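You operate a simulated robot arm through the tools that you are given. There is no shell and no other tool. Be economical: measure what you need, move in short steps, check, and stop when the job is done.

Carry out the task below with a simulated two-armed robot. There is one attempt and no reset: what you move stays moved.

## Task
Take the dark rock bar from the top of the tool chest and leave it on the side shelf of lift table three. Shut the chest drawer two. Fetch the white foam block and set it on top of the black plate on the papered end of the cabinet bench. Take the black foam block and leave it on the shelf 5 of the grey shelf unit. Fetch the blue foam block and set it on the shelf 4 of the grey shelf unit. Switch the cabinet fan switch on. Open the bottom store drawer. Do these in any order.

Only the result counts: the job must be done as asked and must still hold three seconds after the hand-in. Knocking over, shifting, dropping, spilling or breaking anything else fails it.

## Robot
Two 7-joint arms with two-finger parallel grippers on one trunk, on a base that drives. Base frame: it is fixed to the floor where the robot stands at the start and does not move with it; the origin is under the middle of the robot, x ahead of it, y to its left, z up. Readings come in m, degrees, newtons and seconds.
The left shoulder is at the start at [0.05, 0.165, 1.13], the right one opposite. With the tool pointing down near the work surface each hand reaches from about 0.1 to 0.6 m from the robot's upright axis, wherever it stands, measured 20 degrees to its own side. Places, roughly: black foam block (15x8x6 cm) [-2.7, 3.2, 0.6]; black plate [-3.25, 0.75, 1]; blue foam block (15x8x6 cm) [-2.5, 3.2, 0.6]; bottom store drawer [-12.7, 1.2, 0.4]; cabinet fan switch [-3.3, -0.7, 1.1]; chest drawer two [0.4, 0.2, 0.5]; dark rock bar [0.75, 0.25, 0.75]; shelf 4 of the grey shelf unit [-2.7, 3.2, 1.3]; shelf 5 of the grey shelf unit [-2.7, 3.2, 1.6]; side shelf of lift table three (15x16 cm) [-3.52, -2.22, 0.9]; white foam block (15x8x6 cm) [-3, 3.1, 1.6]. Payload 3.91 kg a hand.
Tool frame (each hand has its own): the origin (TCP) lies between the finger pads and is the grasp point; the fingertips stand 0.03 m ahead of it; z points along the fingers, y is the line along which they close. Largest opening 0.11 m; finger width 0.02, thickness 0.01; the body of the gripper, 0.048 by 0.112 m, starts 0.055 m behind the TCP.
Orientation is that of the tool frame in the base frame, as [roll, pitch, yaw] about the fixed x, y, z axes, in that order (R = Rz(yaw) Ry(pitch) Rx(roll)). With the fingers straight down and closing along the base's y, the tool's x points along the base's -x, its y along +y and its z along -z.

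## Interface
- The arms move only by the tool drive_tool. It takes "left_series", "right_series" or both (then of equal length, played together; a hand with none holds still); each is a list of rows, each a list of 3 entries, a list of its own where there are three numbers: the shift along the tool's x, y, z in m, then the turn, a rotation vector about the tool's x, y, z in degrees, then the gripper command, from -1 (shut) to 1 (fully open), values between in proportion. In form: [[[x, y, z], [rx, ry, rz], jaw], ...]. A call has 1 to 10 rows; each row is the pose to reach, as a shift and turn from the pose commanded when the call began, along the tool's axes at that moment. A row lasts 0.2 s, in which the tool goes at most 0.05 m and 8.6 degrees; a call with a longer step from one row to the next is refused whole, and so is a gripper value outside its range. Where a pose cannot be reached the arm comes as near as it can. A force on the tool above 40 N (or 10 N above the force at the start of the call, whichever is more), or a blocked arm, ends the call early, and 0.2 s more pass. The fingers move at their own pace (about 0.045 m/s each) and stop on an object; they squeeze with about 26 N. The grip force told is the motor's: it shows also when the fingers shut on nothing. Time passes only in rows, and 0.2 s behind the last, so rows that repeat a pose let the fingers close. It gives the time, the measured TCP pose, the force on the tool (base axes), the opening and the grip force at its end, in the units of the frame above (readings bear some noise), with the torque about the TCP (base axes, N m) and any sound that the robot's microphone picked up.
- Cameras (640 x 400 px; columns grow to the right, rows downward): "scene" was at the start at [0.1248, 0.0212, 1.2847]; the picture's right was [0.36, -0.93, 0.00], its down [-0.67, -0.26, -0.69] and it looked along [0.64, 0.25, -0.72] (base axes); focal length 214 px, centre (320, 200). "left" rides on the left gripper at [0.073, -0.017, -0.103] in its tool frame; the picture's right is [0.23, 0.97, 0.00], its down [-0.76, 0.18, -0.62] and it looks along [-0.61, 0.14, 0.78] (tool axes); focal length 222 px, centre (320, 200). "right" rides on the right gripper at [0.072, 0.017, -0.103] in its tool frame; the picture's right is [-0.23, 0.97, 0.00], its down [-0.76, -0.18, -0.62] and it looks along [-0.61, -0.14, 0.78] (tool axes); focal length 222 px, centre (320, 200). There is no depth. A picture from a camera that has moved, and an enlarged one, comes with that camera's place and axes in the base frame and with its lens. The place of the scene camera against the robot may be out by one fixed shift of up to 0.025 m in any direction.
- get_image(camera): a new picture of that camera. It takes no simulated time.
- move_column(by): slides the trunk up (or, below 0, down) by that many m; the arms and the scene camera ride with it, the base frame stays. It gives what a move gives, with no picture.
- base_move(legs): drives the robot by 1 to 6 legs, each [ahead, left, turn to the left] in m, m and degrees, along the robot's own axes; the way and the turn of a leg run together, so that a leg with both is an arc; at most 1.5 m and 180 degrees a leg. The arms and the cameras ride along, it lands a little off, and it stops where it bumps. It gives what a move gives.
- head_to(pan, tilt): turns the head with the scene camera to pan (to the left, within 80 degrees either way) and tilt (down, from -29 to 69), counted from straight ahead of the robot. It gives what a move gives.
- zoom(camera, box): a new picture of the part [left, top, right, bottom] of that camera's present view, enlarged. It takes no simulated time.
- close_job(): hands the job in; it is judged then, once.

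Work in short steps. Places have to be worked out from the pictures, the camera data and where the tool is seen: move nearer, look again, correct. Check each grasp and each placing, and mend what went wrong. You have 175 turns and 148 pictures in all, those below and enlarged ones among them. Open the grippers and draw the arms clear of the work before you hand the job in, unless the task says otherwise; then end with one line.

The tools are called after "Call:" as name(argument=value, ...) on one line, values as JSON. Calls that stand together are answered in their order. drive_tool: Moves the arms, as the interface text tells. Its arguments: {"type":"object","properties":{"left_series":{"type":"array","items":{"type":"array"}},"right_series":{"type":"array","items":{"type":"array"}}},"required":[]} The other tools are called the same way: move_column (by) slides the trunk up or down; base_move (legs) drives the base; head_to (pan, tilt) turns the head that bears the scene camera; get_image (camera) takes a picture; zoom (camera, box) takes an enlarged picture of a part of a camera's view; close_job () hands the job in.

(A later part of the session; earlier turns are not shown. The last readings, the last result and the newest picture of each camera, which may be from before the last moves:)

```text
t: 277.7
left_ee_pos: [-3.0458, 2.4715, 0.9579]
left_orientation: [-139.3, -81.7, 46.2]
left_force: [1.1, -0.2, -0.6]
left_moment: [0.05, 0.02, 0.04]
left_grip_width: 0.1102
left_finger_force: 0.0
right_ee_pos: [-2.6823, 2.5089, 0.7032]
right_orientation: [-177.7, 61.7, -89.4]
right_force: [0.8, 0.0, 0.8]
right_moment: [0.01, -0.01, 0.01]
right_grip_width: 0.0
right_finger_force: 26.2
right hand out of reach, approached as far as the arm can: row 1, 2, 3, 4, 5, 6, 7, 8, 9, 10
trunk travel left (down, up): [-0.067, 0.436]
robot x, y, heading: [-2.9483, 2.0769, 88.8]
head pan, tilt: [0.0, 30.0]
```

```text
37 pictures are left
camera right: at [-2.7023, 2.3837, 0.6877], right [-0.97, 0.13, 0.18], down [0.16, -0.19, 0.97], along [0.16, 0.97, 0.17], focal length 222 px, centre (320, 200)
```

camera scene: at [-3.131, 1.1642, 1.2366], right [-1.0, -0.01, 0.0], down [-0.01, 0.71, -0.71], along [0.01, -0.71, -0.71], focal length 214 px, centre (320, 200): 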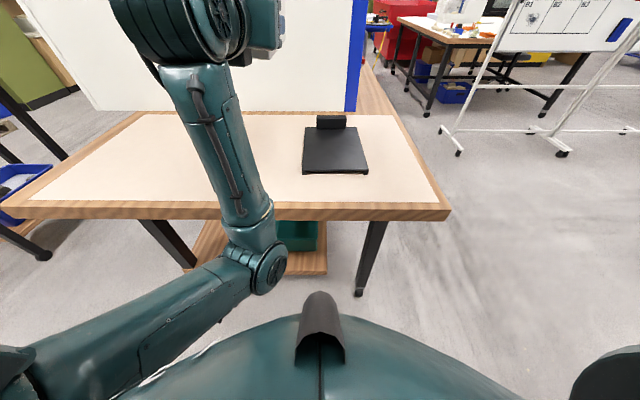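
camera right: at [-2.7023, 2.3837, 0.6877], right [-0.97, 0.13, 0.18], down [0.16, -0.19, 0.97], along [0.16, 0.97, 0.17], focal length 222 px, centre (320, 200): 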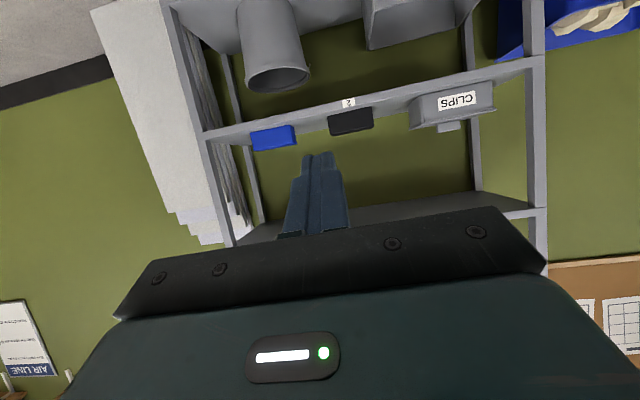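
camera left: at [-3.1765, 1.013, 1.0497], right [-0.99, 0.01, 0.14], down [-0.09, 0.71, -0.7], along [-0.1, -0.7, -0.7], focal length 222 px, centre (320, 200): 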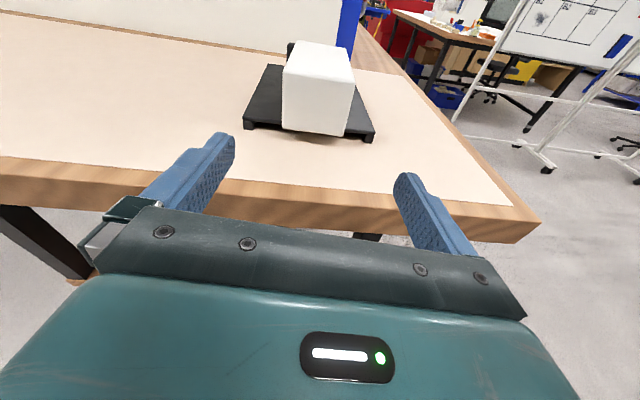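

Black block: x≈-2.79..-2.655, z≈0.55–0.61; blue x≈-2.55..-2.41. Lower trunk, extend a bit, and drive so the right fingers are in front of black's west end.

Call:
move_column(by=-0.06)

Call:
drive_tool(right_series=[[[0.002, 0, 0.03], [0, 0, 0], -1], [[0.004, 0, 0.06], [0, 0, 0], -1], [[0.006, 0, 0.094], [0, 0, 0], -1]])

Call:
base_move(legs=[[0.4, 0.09, 1.2]])

Call:
get_image(camera="right")

```text
t: 278.7
left_ee_pos: [-3.0446, 2.47, 0.8983]
left_orientation: [-139.3, -81.9, 46.1]
left_force: [0.4, 0.3, -1.0]
left_moment: [0.01, -0.01, -0.04]
left_grip_width: 0.1102
left_finger_force: 0.0
right_ee_pos: [-2.6822, 2.5099, 0.6421]
right_orientation: [-177.9, 61.7, -89.3]
right_force: [-0.8, 0.4, 0.1]
right_moment: [0.01, 0.0, -0.01]
right_grip_width: 0.0
right_finger_force: 25.9
trunk travel left (down, up): [-0.007, 0.496]
robot x, y, heading: [-2.9483, 2.0741, 89.0]
head pan, tilt: [0.0, 30.0]
```

```text
t: 279.5
left_ee_pos: [-3.044, 2.4716, 0.8975]
left_orientation: [-139.2, -81.9, 46.1]
left_force: [-0.2, -0.4, -0.1]
left_moment: [0.01, 0.01, -0.02]
left_grip_width: 0.1098
left_finger_force: 0.0
right_ee_pos: [-2.6559, 2.5705, 0.6078]
right_orientation: [-178.2, 62.2, -88.3]
right_force: [0.1, -0.1, 0.8]
right_moment: [-0.08, 0.0, 0.01]
right_grip_width: 0.0
right_finger_force: 25.6
right hand out of reach, approached as far as the arm can: row 1, 2, 3
trunk travel left (down, up): [-0.007, 0.496]
robot x, y, heading: [-2.9485, 2.0775, 89.0]
head pan, tilt: [0.0, 30.0]
```

```text
t: 282.1
left_ee_pos: [-3.1353, 2.8724, 0.8974]
left_orientation: [-139.3, -81.7, 47.0]
left_force: [-0.5, 0.1, 0.7]
left_moment: [0.02, -0.05, 0.01]
left_grip_width: 0.1101
left_finger_force: 0.0
right_ee_pos: [-2.75, 2.9779, 0.607]
right_orientation: [-178.2, 62.2, -87.2]
right_force: [-0.1, -0.5, 0.6]
right_moment: [-0.04, -0.02, 0.0]
right_grip_width: 0.0
right_finger_force: 25.2
trunk travel left (down, up): [-0.007, 0.496]
robot x, y, heading: [-3.0309, 2.477, 89.8]
head pan, tilt: [0.0, 30.0]
```

```text
36 pictures are left
camera right: at [-2.764, 2.852, 0.5911], right [-0.98, 0.09, 0.19], down [0.17, -0.19, 0.97], along [0.12, 0.98, 0.18], focal length 222 px, centre (320, 200)
```

right: 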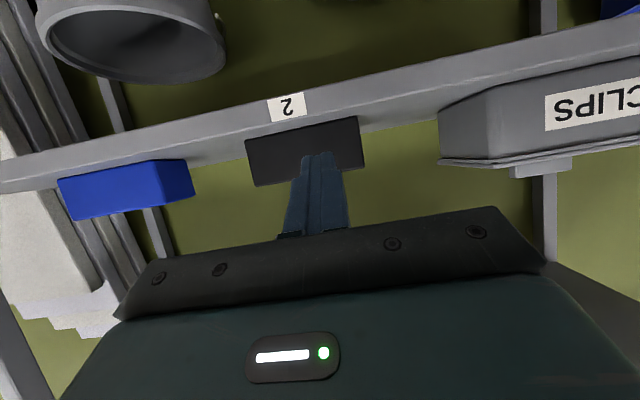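

Finger should be 2.7 cm further west. Nudge base forward 0.1 & west, then push with the arm.

Call:
base_move(legs=[[0.1, 0.03, 0]])

Call:
drive_tool(right_series=[[[-0.01, 0, 0.0176], [0, 0, 0], -1], [[-0.019, 0, 0.0353], [0, 0, 0], -1], [[-0.028, 0, 0.053], [0, 0, 0], -1], [[-0.0375, 0, 0.0706], [0, 0, 0], -1], [[-0.047, 0, 0.088], [0, 0, 0], -1], [[-0.056, 0, 0.106], [0, 0, 0], -1]])

Call:
get_image(camera="right")

```text
t: 283.2
left_ee_pos: [-3.1657, 2.972, 0.8982]
left_orientation: [-138.8, -81.6, 46.7]
left_force: [0.1, 0.1, -0.6]
left_moment: [0.01, 0.0, -0.01]
left_grip_width: 0.1102
left_finger_force: 0.1
right_ee_pos: [-2.7787, 3.0774, 0.6066]
right_orientation: [-178.2, 62.2, -87.2]
right_force: [-0.3, -0.7, -0.1]
right_moment: [0.03, 0.0, -0.02]
right_grip_width: 0.0001
right_finger_force: 25.7
trunk travel left (down, up): [-0.007, 0.496]
robot x, y, heading: [-3.0628, 2.5772, 90.1]
head pan, tilt: [0.0, 30.0]
```

```text
t: 284.6
left_ee_pos: [-3.1663, 2.9706, 0.8969]
left_orientation: [-138.8, -81.7, 46.6]
left_force: [-0.4, -0.4, 0.3]
left_moment: [0.01, 0.0, 0.05]
left_grip_width: 0.11
left_finger_force: 0.1
right_ee_pos: [-2.7818, 3.1982, 0.605]
right_orientation: [-178.3, 62.3, -87.2]
right_force: [0.3, 1.1, 0.3]
right_moment: [0.0, -0.02, 0.0]
right_grip_width: 0.0
right_finger_force: 25.9
trunk travel left (down, up): [-0.007, 0.496]
robot x, y, heading: [-3.0582, 2.5829, 89.7]
head pan, tilt: [0.0, 30.0]
```

```text
35 pictures are left
camera right: at [-2.7968, 3.0721, 0.5905], right [-0.98, 0.09, 0.19], down [0.17, -0.19, 0.97], along [0.12, 0.98, 0.18], focal length 222 px, centre (320, 200)
```

right: 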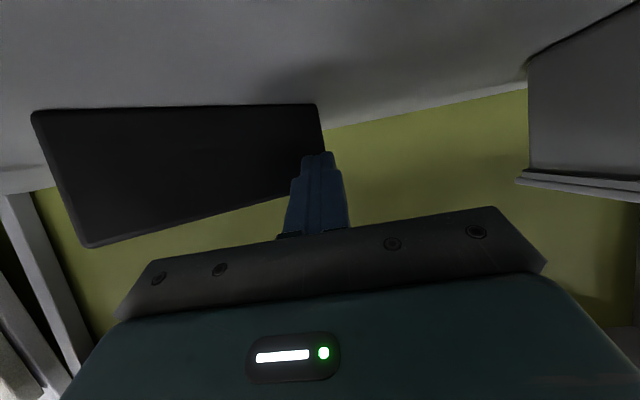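

Rotated ~38°; push another 5 cm.

Call:
drive_tool(right_series=[[[-0.009, 0.002, 0.0176], [0, 0, 0], -1], [[-0.019, 0.004, 0.0353], [0, 0, 0], -1], [[-0.026, 0.006, 0.049], [0, 0, 0], -1]])

Call:
get_image(camera="right")

```text
t: 285.4
left_ee_pos: [-3.1658, 2.9715, 0.8965]
left_orientation: [-138.7, -81.6, 46.8]
left_force: [-0.3, -0.3, 0.6]
left_moment: [-0.02, 0.02, -0.01]
left_grip_width: 0.1101
left_finger_force: 0.0
right_ee_pos: [-2.7881, 3.2525, 0.6072]
right_orientation: [-178.1, 62.3, -87.1]
right_force: [-0.1, 0.3, -0.7]
right_moment: [0.01, 0.0, 0.0]
right_grip_width: 0.0001
right_finger_force: 26.1
trunk travel left (down, up): [-0.007, 0.496]
robot x, y, heading: [-3.0621, 2.579, 89.9]
head pan, tilt: [0.0, 30.0]
```

```text
34 pictures are left
camera right: at [-2.8034, 3.1271, 0.5915], right [-0.98, 0.09, 0.19], down [0.17, -0.19, 0.97], along [0.12, 0.98, 0.18], focal length 222 px, centre (320, 200)
```

right: 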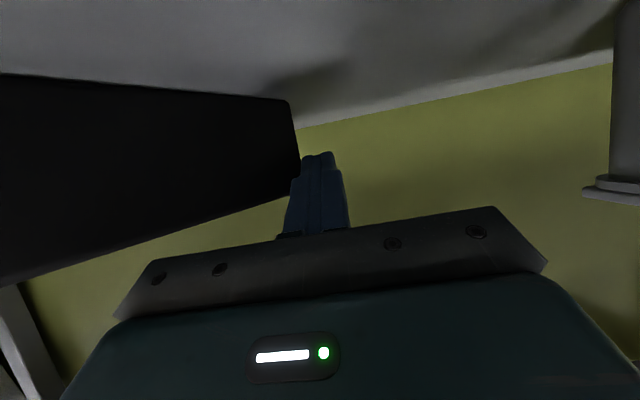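

Now ~50° rotated (near end centre ≈(-2.65, 3.184)). Withdraw, shift base east 0.25, open and yaw the hand 40° left.

Call:
drive_tool(right_series=[[[0.018, 0, -0.036], [0, 0, 0], -1], [[0.037, 0, -0.071], [0, 0, 0], -1], [[0.056, 0, -0.106], [0, 0, 0], -1], [[0.074, 0, -0.142], [0, 0, 0], -1], [[0.093, 0, -0.177], [0, 0, 0], -1], [[0.11, 0, -0.212], [0, 0, 0], -1]])

Call:
base_move(legs=[[-0.05, -0.25, 0]])

Call:
drive_tool(right_series=[[[0, 0, 0], [-7.1, 0, -3.7], 1], [[0, 0, 0], [-14.2, 0, -7.4], 1], [[0, 0, 0], [-21.2, 0, -11.2], 1], [[0, 0, 0], [-28.3, 0, -14.9], 1], [[0, 0, 0], [-35.4, 0, -18.6], 1]])

Call:
get_image(camera="right")

```text
t: 286.8
left_ee_pos: [-3.1646, 2.9717, 0.897]
left_orientation: [-139.0, -81.7, 46.8]
left_force: [0.3, -1.1, 0.1]
left_moment: [-0.01, 0.02, -0.04]
left_grip_width: 0.11
left_finger_force: 0.0
right_ee_pos: [-2.7719, 3.0448, 0.5975]
right_orientation: [-178.2, 62.2, -87.1]
right_force: [0.0, 0.0, -0.8]
right_moment: [-0.01, 0.0, 0.01]
right_grip_width: 0.0004
right_finger_force: 26.2
right hand out of reach, approached as far as the arm can: row 5, 6
trunk travel left (down, up): [-0.007, 0.496]
robot x, y, heading: [-3.0602, 2.5778, 89.9]
head pan, tilt: [0.0, 30.0]
```

```text
t: 289.6
left_ee_pos: [-2.9193, 2.9206, 0.897]
left_orientation: [-138.9, -81.7, 46.9]
left_force: [0.2, -0.4, 1.4]
left_moment: [0.0, -0.01, -0.04]
left_grip_width: 0.11
left_finger_force: 0.2
right_ee_pos: [-2.5259, 2.9945, 0.5983]
right_orientation: [-178.3, 62.2, -87.1]
right_force: [0.5, -0.4, 0.1]
right_moment: [-0.01, 0.0, -0.01]
right_grip_width: 0.0
right_finger_force: 25.3
trunk travel left (down, up): [-0.007, 0.496]
robot x, y, heading: [-2.8136, 2.528, 89.9]
head pan, tilt: [0.0, 30.0]
```

```text
t: 290.8
left_ee_pos: [-2.919, 2.9211, 0.8982]
left_orientation: [-138.7, -81.7, 46.8]
left_force: [-1.0, -0.2, -0.5]
left_moment: [-0.01, 0.02, 0.02]
left_grip_width: 0.1101
left_finger_force: 0.1
right_ee_pos: [-2.5373, 2.9968, 0.5972]
right_orientation: [-180.0, 62.4, -55.1]
right_force: [0.2, 0.4, -0.2]
right_moment: [-0.04, -0.01, -0.01]
right_grip_width: 0.1044
right_finger_force: 0.0
right hand out of reach, approached as far as the arm can: row 5
trunk travel left (down, up): [-0.007, 0.496]
robot x, y, heading: [-2.8174, 2.5281, 90.2]
head pan, tilt: [0.0, 30.0]
```

```text
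33 pictures are left
camera right: at [-2.4799, 2.8834, 0.5817], right [-0.86, -0.47, 0.2], down [0.26, -0.06, 0.96], along [-0.44, 0.88, 0.18], focal length 222 px, centre (320, 200)
```

right: 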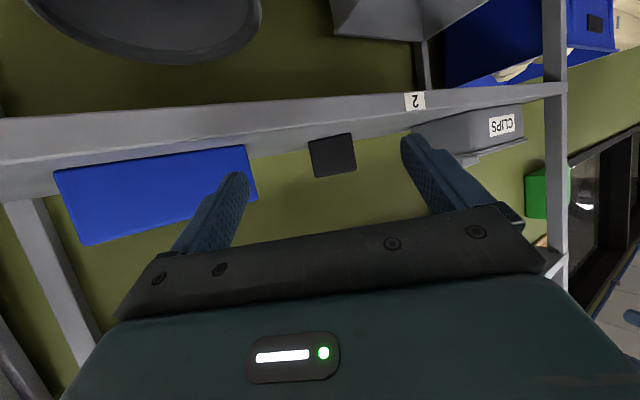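

Hand is in line with the black block's end. Move west first (clear of blue), then advance along the block axis; pause before the grip.

Call:
drive_tool(right_series=[[[-0.015, 0.016, 0.028], [0, 0, 0], 1], [[-0.029, 0.033, 0.056], [0, 0, 0], 1], [[-0.046, 0.026, 0.09], [0, 0, 0], 1], [[-0.063, 0.019, 0.123], [0, 0, 0], 1], [[-0.08, 0.012, 0.157], [0, 0, 0], 1], [[-0.088, 0.009, 0.173], [0, 0, 0], 1]])

Call:
get_image(camera="right")

```text
t: 292.2
left_ee_pos: [-2.9195, 2.9201, 0.8965]
left_orientation: [-138.7, -81.7, 46.8]
left_force: [-0.3, 0.0, 0.4]
left_moment: [0.01, 0.01, -0.02]
left_grip_width: 0.1098
left_finger_force: 0.1
right_ee_pos: [-2.6562, 3.1504, 0.5957]
right_orientation: [179.9, 62.2, -55.3]
right_force: [0.2, -0.5, 0.8]
right_moment: [0.02, -0.01, -0.01]
right_grip_width: 0.1101
right_finger_force: 0.1
trunk travel left (down, up): [-0.007, 0.496]
robot x, y, heading: [-2.8144, 2.5303, 89.9]
head pan, tilt: [0.0, 30.0]
```

```text
32 pictures are left
camera right: at [-2.5986, 3.0376, 0.5793], right [-0.86, -0.47, 0.2], down [0.26, -0.06, 0.96], along [-0.44, 0.88, 0.17], focal length 222 px, centre (320, 200)
```

right: 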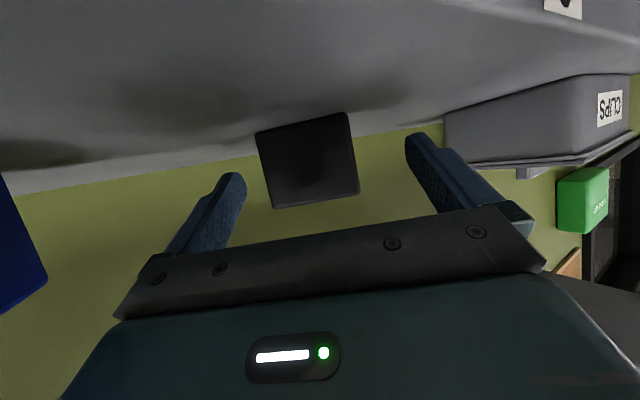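

Aligned; shift 1.4 cm east and advance ~9 cm, then close.

Call:
drive_tool(right_series=[[[-0.008, -0.014, 0.015], [0, 0, 0], 1], [[-0.025, -0.014, 0.047], [0, 0, 0], 1], [[-0.041, -0.014, 0.078], [0, 0, 0], 1], [[-0.041, -0.014, 0.078], [0, 0, 0], 0], [[-0.041, -0.014, 0.078], [0, 0, 0], -1], [[-0.041, -0.014, 0.078], [0, 0, 0], -1], [[-0.041, -0.014, 0.078], [0, 0, 0], -1]])

Call:
get_image(camera="right")

```text
t: 293.8
left_ee_pos: [-2.9196, 2.9223, 0.8973]
left_orientation: [-138.8, -81.7, 46.8]
left_force: [-0.1, -0.9, -0.1]
left_moment: [0.02, 0.01, -0.02]
left_grip_width: 0.1101
left_finger_force: 0.0
right_ee_pos: [-2.6971, 3.2306, 0.5954]
right_orientation: [180.0, 62.4, -55.1]
right_force: [-0.5, 1.4, 1.5]
right_moment: [0.02, 0.05, 0.01]
right_grip_width: 0.069
right_finger_force: 25.9
trunk travel left (down, up): [-0.007, 0.496]
robot x, y, heading: [-2.8128, 2.5274, 89.8]
head pan, tilt: [0.0, 30.0]
```

```text
31 pictures are left
camera right: at [-2.6391, 3.1183, 0.5793], right [-0.86, -0.47, 0.2], down [0.26, -0.06, 0.96], along [-0.44, 0.88, 0.18], focal length 222 px, centre (320, 200)
```

right: 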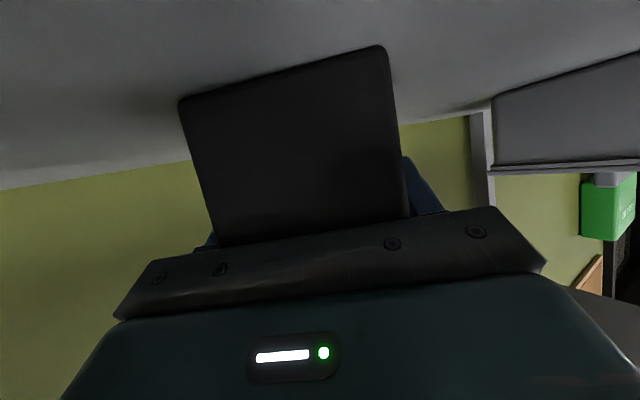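

Black gripped. Lift 3 cm, draw it out the same way, then back the base out.

Call:
drive_tool(right_series=[[[-0.0266, 0, -0.0139], [0, 0, 0], -1], [[-0.006, 0.007, -0.053], [0, 0, 0], -1], [[0.014, 0.014, -0.092], [0, 0, 0], -1], [[0.034, 0.021, -0.131], [0, 0, 0], -1], [[0.055, 0.028, -0.17], [0, 0, 0], -1], [[0.075, 0.035, -0.208], [0, 0, 0], -1]])

Call:
base_move(legs=[[-0.3, 0, 0]])

Call:
move_column(by=0.49)

Call:
get_image(camera="right")

```text
t: 295.2
left_ee_pos: [-2.9187, 2.9205, 0.8966]
left_orientation: [-138.9, -81.7, 46.9]
left_force: [-0.1, -0.6, -0.6]
left_moment: [-0.01, -0.03, 0.02]
left_grip_width: 0.1101
left_finger_force: 0.1
right_ee_pos: [-2.5996, 3.0295, 0.6247]
right_orientation: [-180.0, 62.3, -55.0]
right_force: [0.9, 0.2, -0.8]
right_moment: [-0.02, -0.05, -0.01]
right_grip_width: 0.0693
right_finger_force: 26.8
trunk travel left (down, up): [-0.007, 0.496]
robot x, y, heading: [-2.8151, 2.5248, 90.0]
head pan, tilt: [0.0, 30.0]
```

```text
t: 297.2
left_ee_pos: [-2.919, 2.6216, 0.8967]
left_orientation: [-138.8, -81.7, 46.6]
left_force: [-0.8, 0.0, 0.0]
left_moment: [0.0, 0.03, -0.02]
left_grip_width: 0.1099
left_finger_force: 0.1
right_ee_pos: [-2.5979, 2.7309, 0.6254]
right_orientation: [179.9, 62.3, -55.5]
right_force: [-0.4, -0.2, 0.4]
right_moment: [-0.01, 0.03, 0.01]
right_grip_width: 0.0691
right_finger_force: 25.6
trunk travel left (down, up): [-0.007, 0.496]
robot x, y, heading: [-2.81, 2.2274, 90.0]
head pan, tilt: [0.0, 30.0]
```

```text
refused: 0.49 is not a number from -0.4 to 0.4
```

```text
30 pictures are left
camera right: at [-2.5405, 2.6169, 0.61], right [-0.86, -0.47, 0.2], down [0.26, -0.06, 0.96], along [-0.44, 0.88, 0.17], focal length 222 px, centre (320, 200)
```

right: 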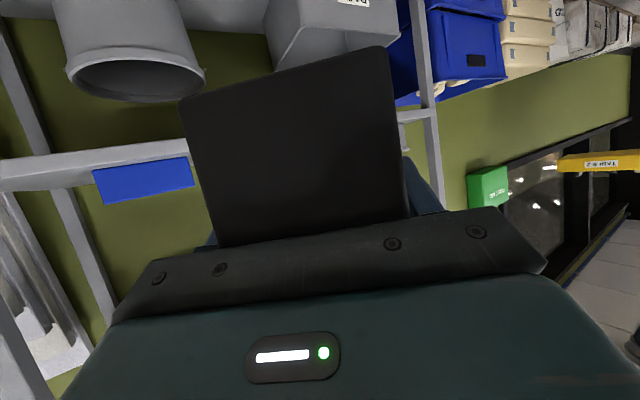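

Black is held. Raise the trunk fully, then raise the right hand keeping its orientation.

Call:
move_column(by=0.4)

Call:
move_column(by=0.095)

Call:
drive_tool(right_series=[[[-0.042, 0, -0.022], [0, 0, 0], -1], [[-0.084, 0, -0.044], [0, 0, 0], -1], [[-0.126, 0, -0.066], [0, 0, 0], -1], [[-0.168, 0, -0.088], [0, 0, 0], -1], [[-0.21, 0, -0.11], [0, 0, 0], -1], [[-0.252, 0, -0.132], [0, 0, 0], -1], [[-0.294, 0, -0.154], [0, 0, 0], -1], [[-0.336, 0, -0.176], [0, 0, 0], -1], [[-0.378, 0, -0.198], [0, 0, 0], -1], [[-0.42, 0, -0.219], [0, 0, 0], -1]])

Call:
drive_tool(right_series=[[[-0.042, 0, -0.022], [0, 0, 0], -1], [[-0.084, 0, -0.044], [0, 0, 0], -1]])

```text
t: 301.1
left_ee_pos: [-2.9196, 2.6215, 1.2966]
left_orientation: [-138.8, -81.7, 46.6]
left_force: [0.4, -0.6, -0.2]
left_moment: [0.0, -0.03, 0.01]
left_grip_width: 0.1102
left_finger_force: 0.0
right_ee_pos: [-2.5972, 2.7303, 1.027]
right_orientation: [179.9, 62.3, -55.4]
right_force: [1.7, -0.1, -0.2]
right_moment: [-0.01, -0.01, -0.01]
right_grip_width: 0.0694
right_finger_force: 26.0
trunk travel left (down, up): [-0.407, 0.096]
robot x, y, heading: [-2.8111, 2.2262, 89.8]
head pan, tilt: [0.0, 30.0]
```

```text
t: 302.4
left_ee_pos: [-2.9167, 2.6216, 1.3924]
left_orientation: [-138.8, -81.7, 46.6]
left_force: [0.6, 0.8, 0.4]
left_moment: [0.03, 0.0, -0.03]
left_grip_width: 0.1098
left_finger_force: 0.0
right_ee_pos: [-2.5973, 2.7303, 1.1211]
right_orientation: [180.0, 62.3, -55.4]
right_force: [0.0, 0.0, -0.7]
right_moment: [0.01, 0.0, 0.0]
right_grip_width: 0.0693
right_finger_force: 25.7
trunk travel left (down, up): [-0.502, 0.001]
robot x, y, heading: [-2.8125, 2.2283, 89.8]
head pan, tilt: [0.0, 30.0]
```

```text
t: 304.6
left_ee_pos: [-2.9194, 2.6195, 1.3936]
left_orientation: [-139.0, -81.8, 46.7]
left_force: [-0.4, -0.7, -0.2]
left_moment: [0.0, 0.02, 0.0]
left_grip_width: 0.1099
left_finger_force: 0.0
right_ee_pos: [-2.5978, 2.7322, 1.5951]
right_orientation: [180.0, 62.4, -55.4]
right_force: [0.8, -0.1, -0.3]
right_moment: [0.0, -0.01, 0.03]
right_grip_width: 0.0695
right_finger_force: 25.5
trunk travel left (down, up): [-0.502, 0.001]
robot x, y, heading: [-2.8125, 2.2296, 89.9]
head pan, tilt: [0.0, 30.0]
```

```text
t: 305.2
left_ee_pos: [-2.9185, 2.6212, 1.3929]
left_orientation: [-138.9, -81.8, 46.6]
left_force: [0.5, -0.8, 0.2]
left_moment: [0.01, 0.0, 0.01]
left_grip_width: 0.1099
left_finger_force: 0.0
right_ee_pos: [-2.5953, 2.7338, 1.5947]
right_orientation: [179.9, 62.4, -55.4]
right_force: [0.0, -0.5, -0.3]
right_moment: [0.0, 0.01, -0.03]
right_grip_width: 0.0692
right_finger_force: 26.3
right hand out of reach, approached as far as the arm can: row 1, 2
trunk travel left (down, up): [-0.502, 0.001]
robot x, y, heading: [-2.8159, 2.2267, 89.7]
head pan, tilt: [0.0, 30.0]
```

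Reach limit at this extension; bring the hand closer in (west and back) while raising.

Call:
drive_tool(right_series=[[[-0.012, 0.036, -0.006], [0, 0, 0], -1], [[-0.028, 0.072, -0.013], [0, 0, 0], -1], [[-0.043, 0.108, -0.02], [0, 0, 0], -1], [[-0.058, 0.144, -0.027], [0, 0, 0], -1], [[-0.073, 0.18, -0.034], [0, 0, 0], -1], [[-0.091, 0.18, -0.043], [0, 0, 0], -1]])

```text
t: 306.6
left_ee_pos: [-2.918, 2.6215, 1.3923]
left_orientation: [-138.7, -81.6, 46.5]
left_force: [-0.2, -0.5, 0.2]
left_moment: [0.01, 0.01, -0.02]
left_grip_width: 0.1098
left_finger_force: 0.0
right_ee_pos: [-2.7482, 2.6323, 1.6957]
right_orientation: [179.8, 62.3, -55.4]
right_force: [-0.1, -0.3, -0.4]
right_moment: [0.0, 0.02, -0.02]
right_grip_width: 0.0694
right_finger_force: 25.9
trunk travel left (down, up): [-0.502, 0.001]
robot x, y, heading: [-2.8126, 2.2284, 89.8]
head pan, tilt: [0.0, 30.0]
```

Right hand is high enough (z 1.696). Swing the left hand to point west so it stays clear of the shelf.

Call:
drive_tool(left_series=[[[0, -0.0296, -0.0022], [8.5, 0, 0], 1], [[0, -0.0585, -0.0087], [17, 0, 0], 1], [[0, -0.0861, -0.0195], [25.5, 0, 0], 1], [[0, -0.1118, -0.0342], [34, 0, 0], 1], [[0, -0.1351, -0.0525], [42.5, 0, 0], 1], [[0, -0.1554, -0.0741], [51, 0, 0], 1], [[0, -0.1723, -0.0985], [59.5, 0, 0], 1], [[0, -0.1854, -0.1251], [68, 0, 0], 1], [[0, -0.1945, -0.1533], [76.5, 0, 0], 1], [[0, -0.1992, -0.1826], [85, 0, 0], 1]])

Call:
head_to(pan=10, tilt=-10)

Call:
get_image(camera="scene")

```text
t: 308.8
left_ee_pos: [-3.1218, 2.4501, 1.4339]
left_orientation: [-54.3, -81.8, 47.3]
left_force: [0.0, -0.4, 0.1]
left_moment: [0.01, -0.01, -0.02]
left_grip_width: 0.11
left_finger_force: 0.0
left hand out of reach, approached as far as the arm can: row 9, 10
right_ee_pos: [-2.749, 2.6322, 1.6944]
right_orientation: [180.0, 62.4, -55.5]
right_force: [0.9, -0.4, -0.5]
right_moment: [0.01, 0.01, -0.01]
right_grip_width: 0.0693
right_finger_force: 26.0
trunk travel left (down, up): [-0.502, 0.001]
robot x, y, heading: [-2.8156, 2.2311, 89.9]
head pan, tilt: [0.0, 30.0]
```

```text
t: 309.8
left_ee_pos: [-3.1211, 2.4501, 1.4338]
left_orientation: [-54.1, -81.7, 47.1]
left_force: [-0.6, -0.1, -0.4]
left_moment: [-0.02, 0.02, -0.02]
left_grip_width: 0.1101
left_finger_force: 0.0
right_ee_pos: [-2.7487, 2.6325, 1.6969]
right_orientation: [179.9, 62.4, -55.5]
right_force: [-0.4, -0.3, 0.3]
right_moment: [0.0, 0.02, 0.02]
right_grip_width: 0.0695
right_finger_force: 26.1
trunk travel left (down, up): [-0.502, 0.001]
robot x, y, heading: [-2.8144, 2.231, 89.9]
head pan, tilt: [10.0, -10.0]
```

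```text
29 pictures are left
camera scene: at [-2.8079, 2.3333, 1.5247], right [0.99, 0.17, 0.0], down [-0.03, 0.17, -0.98], along [-0.17, 0.97, 0.17], focal length 214 px, centre (320, 200)
```

scene: 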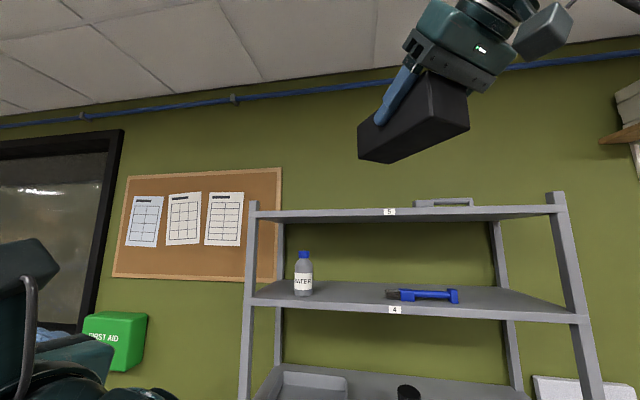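

Clear path above shelf 5. Drive forward so the block is over shelf 5's free left part.

Call:
base_move(legs=[[0.3, 0.1, 0], [0.18, 0, 0]])

Call:
get_image(camera="scene")

Call:
get_image(camera="right")

```text
t: 313.1
left_ee_pos: [-3.2186, 2.9304, 1.4345]
left_orientation: [-54.1, -81.7, 47.1]
left_force: [1.3, 0.3, 0.1]
left_moment: [0.01, -0.02, 0.02]
left_grip_width: 0.1098
left_finger_force: 0.0
right_ee_pos: [-2.843, 3.1127, 1.6951]
right_orientation: [180.0, 62.3, -55.4]
right_force: [0.1, -0.3, -0.4]
right_moment: [0.02, 0.03, 0.04]
right_grip_width: 0.0695
right_finger_force: 25.9
trunk travel left (down, up): [-0.502, 0.001]
robot x, y, heading: [-2.9133, 2.7039, 89.9]
head pan, tilt: [10.0, -10.0]
```

```text
28 pictures are left
camera scene: at [-2.9048, 2.8139, 1.5247], right [0.99, 0.17, 0.0], down [-0.03, 0.17, -0.98], along [-0.17, 0.97, 0.17], focal length 214 px, centre (320, 200)
```

scene: 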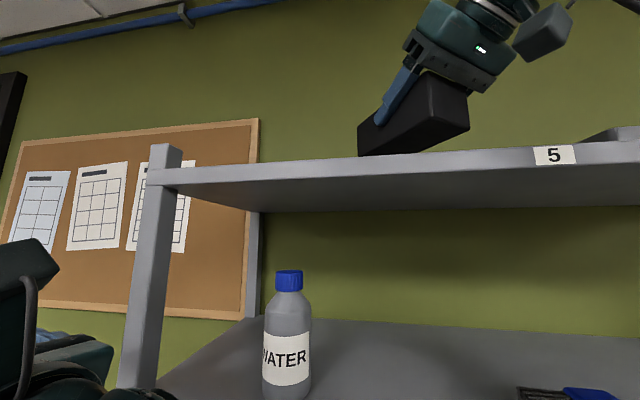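

```text
27 pictures are left
camera right: at [-2.7882, 2.9999, 1.6798], right [-0.86, -0.47, 0.2], down [0.26, -0.06, 0.96], along [-0.44, 0.88, 0.17], focal length 222 px, centre (320, 200)
```

right: 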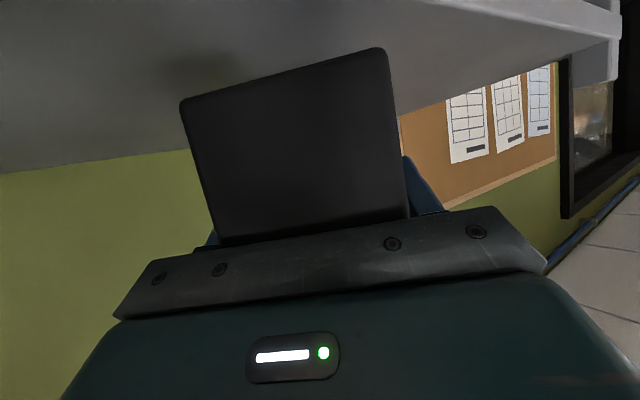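

Lower onto shelf 5 in steps, moving 1.5 cm deeper.

Call:
drive_tool(right_series=[[[0.005, -0.0086, 0.0165], [0, 0, 0], -1], [[0.0165, -0.0086, 0.0225], [0, 0, 0], -1], [[0.025, -0.0086, 0.027], [0, 0, 0], -1], [[0.031, -0.0086, 0.03], [0, 0, 0], -1], [[0.036, -0.0086, 0.0327], [0, 0, 0], -1]])

```text
t: 314.0
left_ee_pos: [-3.2206, 2.9303, 1.4322]
left_orientation: [-54.3, -81.7, 47.2]
left_force: [-0.5, -0.4, 0.7]
left_moment: [0.0, 0.01, -0.02]
left_grip_width: 0.11
left_finger_force: 0.1
right_ee_pos: [-2.8445, 3.1276, 1.6653]
right_orientation: [179.6, 63.9, -55.8]
right_force: [-1.5, 4.0, 12.7]
right_moment: [-0.32, -0.39, 0.01]
right_grip_width: 0.0694
right_finger_force: 26.2
trunk travel left (down, up): [-0.502, 0.001]
robot x, y, heading: [-2.9108, 2.7094, 89.8]
head pan, tilt: [10.0, -10.0]
stopped in row 4 (right hand): the force on the tool passed its limit at 46 N (the readings are from after the stop); the commanded pose is now the measured one
```

Contact with the shelf. Open and withdraw back along the block axis.

Call:
drive_tool(right_series=[[[-0.001, 0, 0], [0, 0, 0], -0.3], [[-0.001, 0, 0], [0, 0, 0], 0.5], [[-0.001, 0, 0], [0, 0, 0], 1], [[-0.001, 0, 0], [0, 0, 0], 1], [[0.009, 0, -0.02], [0, 0, 0], 1], [[0.017, 0, -0.037], [0, 0, 0], 1], [[0.026, 0, -0.055], [0, 0, 0], 1], [[0.026, 0, -0.07], [0, 0, 0], 1]])

Call:
base_move(legs=[[-0.45, 0, 0]])

Call:
get_image(camera="scene")

```text
t: 315.8
left_ee_pos: [-3.2187, 2.9297, 1.4333]
left_orientation: [-54.1, -81.8, 46.9]
left_force: [0.7, -0.3, -1.2]
left_moment: [0.03, 0.0, 0.0]
left_grip_width: 0.1099
left_finger_force: 0.0
right_ee_pos: [-2.8009, 3.0664, 1.6725]
right_orientation: [179.6, 63.7, -55.8]
right_force: [0.6, -0.4, 0.3]
right_moment: [0.0, 0.0, 0.02]
right_grip_width: 0.1102
right_finger_force: 0.1
trunk travel left (down, up): [-0.502, 0.001]
robot x, y, heading: [-2.9137, 2.7098, 89.8]
head pan, tilt: [10.0, -10.0]
```

```text
t: 318.5
left_ee_pos: [-3.2196, 2.474, 1.433]
left_orientation: [-54.0, -81.8, 48.0]
left_force: [0.6, 0.0, -1.1]
left_moment: [0.02, 0.04, -0.03]
left_grip_width: 0.1098
left_finger_force: 0.0
right_ee_pos: [-2.8053, 2.6165, 1.6723]
right_orientation: [179.6, 63.6, -54.9]
right_force: [-0.1, 1.0, 0.2]
right_moment: [-0.01, 0.01, -0.03]
right_grip_width: 0.11
right_finger_force: 0.0
trunk travel left (down, up): [-0.502, 0.001]
robot x, y, heading: [-2.9095, 2.2608, 90.8]
head pan, tilt: [10.0, -10.0]
```

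```text
26 pictures are left
camera scene: at [-2.9045, 2.3622, 1.5248], right [0.98, 0.19, 0.0], down [-0.03, 0.17, -0.98], along [-0.18, 0.97, 0.17], focal length 214 px, centre (320, 200)
```

scene: 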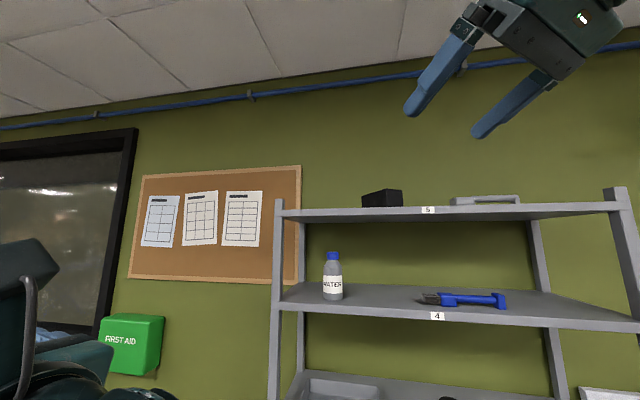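

Black is on shelf 5. Now for blue: lower the trunk and bring the right hand back down.

Call:
move_column(by=-0.4)

Call:
move_column(by=-0.095)

Call:
drive_tool(right_series=[[[0.039, -0.0175, 0.02], [0, 0, 0], 1], [[0.078, -0.035, 0.04], [0, 0, 0], 1], [[0.117, -0.053, 0.061], [0, 0, 0], 1], [[0.156, -0.07, 0.081], [0, 0, 0], 1], [[0.195, -0.088, 0.101], [0, 0, 0], 0], [[0.234, -0.105, 0.122], [0, 0, 0], 0], [[0.273, -0.123, 0.142], [0, 0, 0], -1], [[0.312, -0.14, 0.162], [0, 0, 0], -1], [[0.351, -0.158, 0.183], [0, 0, 0], -1], [[0.39, -0.175, 0.203], [0, 0, 0], -1]])

Call:
drive_tool(right_series=[[[0.036, -0.016, 0.018], [7.4, 0, 3.7], -1], [[0.072, -0.033, 0.037], [14.8, 0, 7.4], -1], [[0.1, -0.045, 0.053], [22.2, 0, 11], -1], [[0.116, -0.053, 0.061], [29.6, 0, 14.7], -1]])

```text
t: 322.4
left_ee_pos: [-3.2194, 2.4743, 1.0339]
left_orientation: [-54.1, -81.8, 48.0]
left_force: [0.5, -0.3, 0.1]
left_moment: [0.01, 0.03, -0.03]
left_grip_width: 0.1099
left_finger_force: 0.1
right_ee_pos: [-2.8057, 2.6169, 1.2717]
right_orientation: [179.6, 63.5, -55.0]
right_force: [-0.3, 0.1, -0.4]
right_moment: [-0.01, -0.02, 0.04]
right_grip_width: 0.1099
right_finger_force: 0.1
trunk travel left (down, up): [-0.102, 0.401]
robot x, y, heading: [-2.9097, 2.2581, 90.8]
head pan, tilt: [10.0, -10.0]
```

```text
t: 323.7
left_ee_pos: [-3.2204, 2.4736, 0.9394]
left_orientation: [-54.0, -81.7, 47.9]
left_force: [0.2, -0.5, 0.9]
left_moment: [0.0, -0.01, 0.04]
left_grip_width: 0.1101
left_finger_force: 0.0
right_ee_pos: [-2.8062, 2.6171, 1.176]
right_orientation: [179.5, 63.7, -54.9]
right_force: [1.2, -0.6, 1.0]
right_moment: [-0.01, -0.03, -0.02]
right_grip_width: 0.1099
right_finger_force: 0.0
trunk travel left (down, up): [-0.007, 0.496]
robot x, y, heading: [-2.9078, 2.2558, 90.7]
head pan, tilt: [10.0, -10.0]
```

```text
t: 325.9
left_ee_pos: [-3.2192, 2.4747, 0.9387]
left_orientation: [-54.3, -81.7, 48.0]
left_force: [0.3, 0.3, -1.0]
left_moment: [0.01, 0.0, 0.0]
left_grip_width: 0.1101
left_finger_force: 0.1
right_ee_pos: [-2.672, 2.7241, 0.7333]
right_orientation: [179.7, 63.6, -54.6]
right_force: [0.2, -1.3, 0.5]
right_moment: [0.0, 0.0, -0.03]
right_grip_width: 0.0003
right_finger_force: 12.7
trunk travel left (down, up): [-0.007, 0.496]
robot x, y, heading: [-2.9089, 2.2566, 91.1]
head pan, tilt: [10.0, -10.0]
```

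```text
t: 326.9
left_ee_pos: [-3.2212, 2.4736, 0.939]
left_orientation: [-54.3, -81.8, 48.1]
left_force: [0.0, -0.6, 0.8]
left_moment: [-0.01, 0.0, -0.01]
left_grip_width: 0.1101
left_finger_force: 0.0
right_ee_pos: [-2.6289, 2.7553, 0.6038]
right_orientation: [179.9, 63.4, -87.7]
right_force: [0.5, 0.5, 1.1]
right_moment: [-0.04, 0.02, 0.0]
right_grip_width: 0.0
right_finger_force: 26.6
trunk travel left (down, up): [-0.007, 0.496]
robot x, y, heading: [-2.9061, 2.2594, 90.7]
head pan, tilt: [10.0, -10.0]
```

Drive so the closed right fingers face blue's west end, then look.

Call:
base_move(legs=[[0.245, -0.1, -0.7]])

Call:
get_image(camera="right")

```text
t: 328.8
left_ee_pos: [-3.1171, 2.7304, 0.9388]
left_orientation: [-54.2, -81.9, 47.1]
left_force: [-0.2, -0.8, 0.1]
left_moment: [0.0, 0.02, 0.01]
left_grip_width: 0.1103
left_finger_force: 0.1
right_ee_pos: [-2.5226, 3.0037, 0.6035]
right_orientation: [179.7, 63.4, -88.5]
right_force: [0.1, 0.1, 0.0]
right_moment: [-0.02, 0.0, 0.01]
right_grip_width: 0.0001
right_finger_force: 25.7
trunk travel left (down, up): [-0.007, 0.496]
robot x, y, heading: [-2.8089, 2.5104, 90.3]
head pan, tilt: [10.0, -10.0]
```

```text
25 pictures are left
camera right: at [-2.5366, 2.8783, 0.5852], right [-0.98, 0.07, 0.21], down [0.19, -0.21, 0.96], along [0.11, 0.97, 0.19], focal length 222 px, centre (320, 200)
```

right: 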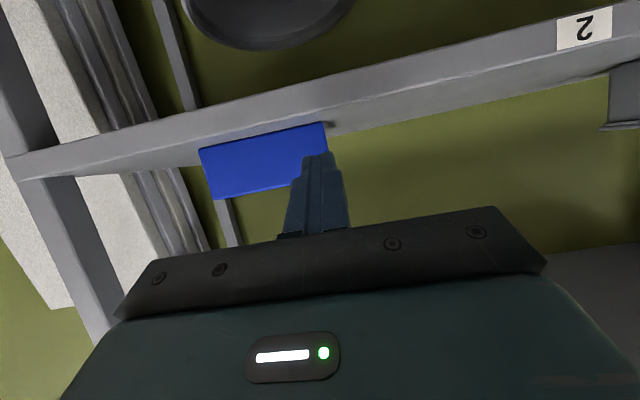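

Blue's west end at x≈-2.531, front y≈3.122. Nudge base, then push north slowly.

Call:
base_move(legs=[[0.085, -0.008, 0]])

Call:
drive_tool(right_series=[[[-0.009, -0.002, 0.0175], [0, 0, 0], -1], [[-0.0175, -0.004, 0.035], [0, 0, 0], -1], [[-0.026, -0.006, 0.0525], [0, 0, 0], -1], [[-0.035, -0.008, 0.07], [0, 0, 0], -1], [[-0.044, -0.01, 0.0875], [0, 0, 0], -1], [[-0.0525, -0.012, 0.105], [0, 0, 0], -1], [[-0.061, -0.013, 0.122], [0, 0, 0], -1], [[-0.0694, -0.014, 0.1386], [0, 0, 0], -1]])

Call:
get_image(camera="right")

```text
t: 329.9
left_ee_pos: [-3.1088, 2.812, 0.94]
left_orientation: [-54.1, -81.7, 47.2]
left_force: [-0.1, 0.0, -0.9]
left_moment: [-0.01, -0.01, -0.02]
left_grip_width: 0.11
left_finger_force: 0.0
right_ee_pos: [-2.5153, 3.0862, 0.6029]
right_orientation: [179.6, 63.5, -88.4]
right_force: [0.6, -0.2, -0.3]
right_moment: [0.0, -0.04, 0.01]
right_grip_width: 0.0
right_finger_force: 25.7
trunk travel left (down, up): [-0.007, 0.496]
robot x, y, heading: [-2.8004, 2.5907, 90.2]
head pan, tilt: [10.0, -10.0]
```

```text
t: 331.6
left_ee_pos: [-3.1097, 2.8117, 0.9375]
left_orientation: [-54.2, -81.8, 47.2]
left_force: [0.2, 0.5, -0.3]
left_moment: [0.0, 0.03, 0.0]
left_grip_width: 0.1101
left_finger_force: 0.0
right_ee_pos: [-2.5067, 3.2412, 0.6037]
right_orientation: [179.7, 63.5, -88.4]
right_force: [0.2, -0.5, -0.3]
right_moment: [-0.03, 0.0, 0.0]
right_grip_width: 0.0
right_finger_force: 25.5
trunk travel left (down, up): [-0.007, 0.496]
robot x, y, heading: [-2.8007, 2.5912, 90.1]
head pan, tilt: [10.0, -10.0]
```

```text
24 pictures are left
camera right: at [-2.5199, 3.1158, 0.5853], right [-0.98, 0.07, 0.21], down [0.19, -0.21, 0.96], along [0.11, 0.98, 0.19], focal length 222 px, centre (320, 200)
```

right: 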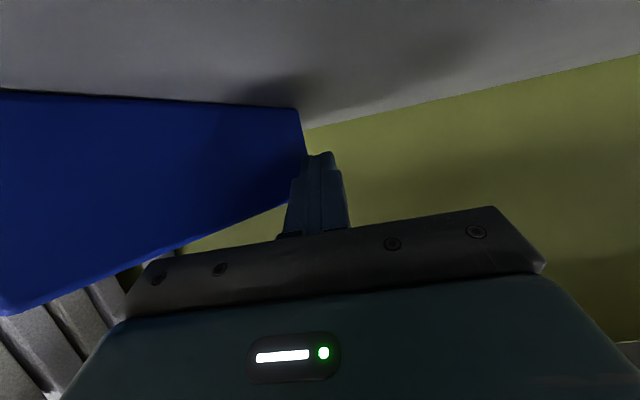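

Blue rotated ~48°, but its near end is close to the right post. I'll withdraw, go to its east side, and push the near end west to straighten it.

Call:
drive_tool(right_series=[[[0.018, 0, -0.036], [0, 0, 0], -1], [[0.036, 0, -0.072], [0, 0, 0], -1], [[0.054, 0, -0.108], [0, 0, 0], -1], [[0.072, 0, -0.144], [0, 0, 0], -1], [[0.09, 0, -0.179], [0, 0, 0], -1]])

Call:
base_move(legs=[[0, -0.195, 0]])

Call:
get_image(camera="right")

```text
t: 332.9
left_ee_pos: [-3.1096, 2.8123, 0.9387]
left_orientation: [-54.1, -81.9, 47.2]
left_force: [0.4, -0.1, -0.1]
left_moment: [0.0, 0.02, 0.05]
left_grip_width: 0.1098
left_finger_force: 0.0
right_ee_pos: [-2.4993, 3.0409, 0.6043]
right_orientation: [179.8, 63.5, -88.3]
right_force: [0.3, -1.0, -1.1]
right_moment: [0.0, 0.0, -0.03]
right_grip_width: 0.0
right_finger_force: 26.1
trunk travel left (down, up): [-0.007, 0.496]
robot x, y, heading: [-2.8021, 2.5936, 90.1]
head pan, tilt: [10.0, -10.0]
```

```text
t: 335.2
left_ee_pos: [-2.9146, 2.8139, 0.9381]
left_orientation: [-54.0, -81.7, 47.1]
left_force: [-0.2, 0.2, 0.0]
left_moment: [0.01, -0.02, -0.06]
left_grip_width: 0.11
left_finger_force: 0.0
right_ee_pos: [-2.3044, 3.0405, 0.6044]
right_orientation: [179.5, 63.4, -88.7]
right_force: [0.1, -0.1, 0.4]
right_moment: [-0.01, 0.05, -0.03]
right_grip_width: 0.0001
right_finger_force: 26.1
trunk travel left (down, up): [-0.007, 0.496]
robot x, y, heading: [-2.61, 2.5894, 90.0]
head pan, tilt: [10.0, -10.0]
```

```text
23 pictures are left
camera right: at [-2.3173, 2.9145, 0.5863], right [-0.98, 0.07, 0.21], down [0.19, -0.21, 0.96], along [0.11, 0.97, 0.19], focal length 222 px, centre (320, 200)
```

right: 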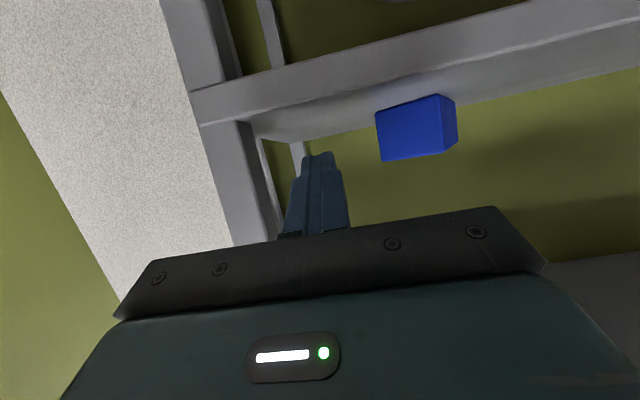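

Blue's near end (≈(-2.403, 3.19)) already faces ~33° right of south; good for gripping. Shift base west 0.1, open and yaw the hand 33° left.

Call:
base_move(legs=[[-0.03, 0.1, 0]])

Call:
drive_tool(right_series=[[[0, 0, 0], [-7.3, 0, -3.8], 1], [[0, 0, 0], [-14.6, 0, -7.6], 1], [[0, 0, 0], [-21.9, 0, -11.4], 1], [[0, 0, 0], [-29.2, 0, -15.2], 1]])

Call:
get_image(camera="right")

```text
t: 336.7
left_ee_pos: [-3.0144, 2.7819, 0.9385]
left_orientation: [-54.1, -81.8, 47.2]
left_force: [0.4, -0.3, 0.7]
left_moment: [0.01, -0.01, 0.0]
left_grip_width: 0.11
left_finger_force: 0.1
right_ee_pos: [-2.4039, 3.0102, 0.6043]
right_orientation: [179.7, 63.4, -88.4]
right_force: [0.3, 0.7, 0.5]
right_moment: [0.01, 0.0, 0.01]
right_grip_width: 0.0
right_finger_force: 26.1
trunk travel left (down, up): [-0.007, 0.496]
robot x, y, heading: [-2.7056, 2.5602, 90.2]
head pan, tilt: [10.0, -10.0]
```

```text
t: 337.7
left_ee_pos: [-3.0148, 2.7833, 0.9381]
left_orientation: [-54.0, -81.7, 47.1]
left_force: [1.1, -1.0, -0.2]
left_moment: [-0.03, 0.0, 0.0]
left_grip_width: 0.1097
left_finger_force: 0.1
right_ee_pos: [-2.409, 3.0127, 0.6025]
right_orientation: [-178.7, 63.4, -55.3]
right_force: [1.0, 1.1, 0.2]
right_moment: [-0.06, 0.02, 0.03]
right_grip_width: 0.0867
right_finger_force: 0.0
right hand out of reach, approached as far as the arm can: row 4
trunk travel left (down, up): [-0.007, 0.496]
robot x, y, heading: [-2.7027, 2.5634, 89.9]
head pan, tilt: [10.0, -10.0]
```

```text
22 pictures are left
camera right: at [-2.3544, 2.8982, 0.5846], right [-0.87, -0.45, 0.19], down [0.26, -0.09, 0.96], along [-0.42, 0.89, 0.19], focal length 222 px, centre (320, 200)
```

right: 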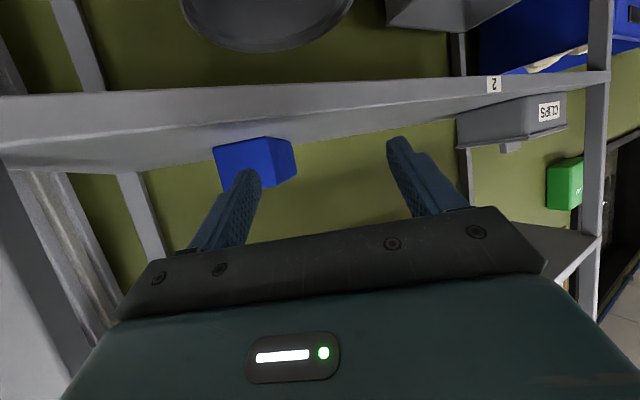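

Near end centre ≈(-2.396, 3.197). Move to a pre-grip point in line with the block axis and check.

Call:
drive_tool(right_series=[[[-0.011, -0.036, 0.0265], [0, 0, 0], 1], [[-0.023, -0.072, 0.053], [0, 0, 0], 1], [[-0.034, -0.107, 0.0794], [0, 0, 0], 1]])

Call:
get_image(camera="right")

```text
t: 338.5
left_ee_pos: [-3.0146, 2.7824, 0.9392]
left_orientation: [-54.0, -81.8, 47.3]
left_force: [0.3, 0.0, 0.6]
left_moment: [-0.01, 0.0, 0.01]
left_grip_width: 0.11
left_finger_force: 0.1
right_ee_pos: [-2.3708, 3.1453, 0.5995]
right_orientation: [-179.4, 63.4, -54.8]
right_force: [1.2, 0.2, 0.4]
right_moment: [0.0, -0.02, 0.0]
right_grip_width: 0.11
right_finger_force: 0.0
trunk travel left (down, up): [-0.007, 0.496]
robot x, y, heading: [-2.7046, 2.5635, 90.1]
head pan, tilt: [10.0, -10.0]
```

```text
21 pictures are left
camera right: at [-2.3136, 3.0324, 0.5809], right [-0.86, -0.47, 0.2], down [0.27, -0.08, 0.96], along [-0.44, 0.88, 0.19], focal length 222 px, centre (320, 200)
```

right: 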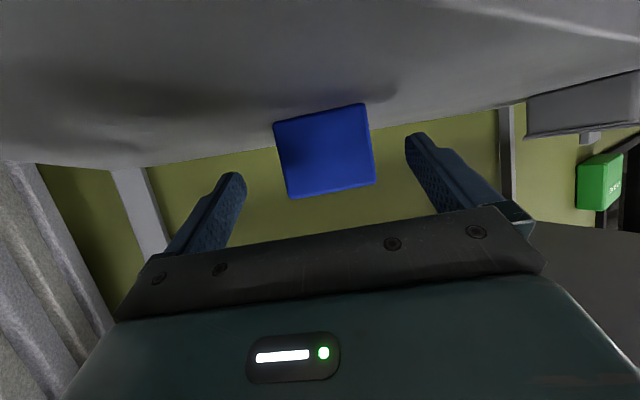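

Perfectly centred. Advance 9 cm and close.

Call:
drive_tool(right_series=[[[-0.013, 0, 0.027], [0, 0, 0], 1], [[-0.028, 0.001, 0.054], [0, 0, 0], 1], [[-0.042, 0.001, 0.081], [0, 0, 0], 1], [[-0.042, 0.001, 0.081], [0, 0, 0], 0], [[-0.042, 0.001, 0.081], [0, 0, 0], -1], [[-0.042, 0.001, 0.081], [0, 0, 0], -1], [[-0.042, 0.001, 0.081], [0, 0, 0], -1]])

```text
t: 340.1
left_ee_pos: [-3.0142, 2.7831, 0.9386]
left_orientation: [-54.0, -81.8, 47.2]
left_force: [-0.4, 1.1, -0.6]
left_moment: [-0.01, 0.01, 0.02]
left_grip_width: 0.1099
left_finger_force: 0.1
right_ee_pos: [-2.4226, 3.2193, 0.5997]
right_orientation: [-179.2, 63.3, -54.5]
right_force: [0.1, -0.2, 0.2]
right_moment: [-0.04, -0.03, 0.0]
right_grip_width: 0.0693
right_finger_force: 26.2
trunk travel left (down, up): [-0.007, 0.496]
robot x, y, heading: [-2.7076, 2.5654, 90.3]
head pan, tilt: [10.0, -10.0]
```

Blue gripped. Lift, draw out along the same path, and back away.

Call:
drive_tool(right_series=[[[-0.027, 0, -0.0135], [0, 0, 0], -1], [[-0.007, 0, -0.054], [0, 0, 0], -1], [[0.0137, -0.001, -0.0943], [0, 0, 0], -1], [[0.026, 0.037, -0.118], [0, 0, 0], -1], [[0.038, 0.078, -0.143], [0, 0, 0], -1], [[0.0505, 0.1195, -0.168], [0, 0, 0], -1]])

Call:
base_move(legs=[[-0.32, 0, 0]])

Call:
move_column(by=0.4)

Call:
move_column(by=0.095)

```text
t: 341.5
left_ee_pos: [-3.0159, 2.7823, 0.9397]
left_orientation: [-54.2, -81.8, 47.5]
left_force: [-1.0, 0.5, 0.9]
left_moment: [0.01, -0.02, 0.01]
left_grip_width: 0.1098
left_finger_force: 0.1
right_ee_pos: [-2.4212, 3.0066, 0.6293]
right_orientation: [-179.0, 63.4, -54.3]
right_force: [-0.4, -0.4, -0.9]
right_moment: [0.01, -0.01, -0.05]
right_grip_width: 0.0696
right_finger_force: 26.0
trunk travel left (down, up): [-0.007, 0.496]
robot x, y, heading: [-2.7073, 2.5606, 89.9]
head pan, tilt: [10.0, -10.0]
```

```text
t: 343.7
left_ee_pos: [-3.0149, 2.4601, 0.9378]
left_orientation: [-54.1, -81.7, 47.2]
left_force: [-0.1, -0.3, -0.6]
left_moment: [0.01, 0.01, 0.01]
left_grip_width: 0.1101
left_finger_force: 0.1
right_ee_pos: [-2.4206, 2.6841, 0.6295]
right_orientation: [-179.3, 63.5, -54.6]
right_force: [-0.1, -0.6, -0.5]
right_moment: [-0.03, -0.02, 0.01]
right_grip_width: 0.0693
right_finger_force: 25.8
trunk travel left (down, up): [-0.007, 0.496]
robot x, y, heading: [-2.7044, 2.2422, 90.0]
head pan, tilt: [10.0, -10.0]
```

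```text
t: 347.5
left_ee_pos: [-3.0134, 2.461, 1.3385]
left_orientation: [-54.1, -81.8, 47.2]
left_force: [0.7, 0.3, 0.2]
left_moment: [-0.02, -0.01, 0.02]
left_grip_width: 0.1099
left_finger_force: 0.1
right_ee_pos: [-2.4217, 2.6845, 1.0305]
right_orientation: [-179.2, 63.5, -54.6]
right_force: [0.0, -0.1, -1.6]
right_moment: [-0.04, 0.02, 0.01]
right_grip_width: 0.069
right_finger_force: 25.7
trunk travel left (down, up): [-0.407, 0.096]
robot x, y, heading: [-2.7061, 2.2407, 90.1]
head pan, tilt: [10.0, -10.0]
```

```text
t: 348.8
left_ee_pos: [-3.0144, 2.4602, 1.4335]
left_orientation: [-54.2, -81.8, 47.1]
left_force: [0.6, -0.6, -0.7]
left_moment: [0.03, -0.02, -0.01]
left_grip_width: 0.11
left_finger_force: 0.1
right_ee_pos: [-2.422, 2.684, 1.1246]
right_orientation: [-179.2, 63.3, -54.5]
right_force: [0.7, 0.0, -0.7]
right_moment: [0.0, 0.02, -0.01]
right_grip_width: 0.0691
right_finger_force: 25.9
trunk travel left (down, up): [-0.502, 0.001]
robot x, y, heading: [-2.7081, 2.244, 90.0]
head pan, tilt: [10.0, -10.0]
```

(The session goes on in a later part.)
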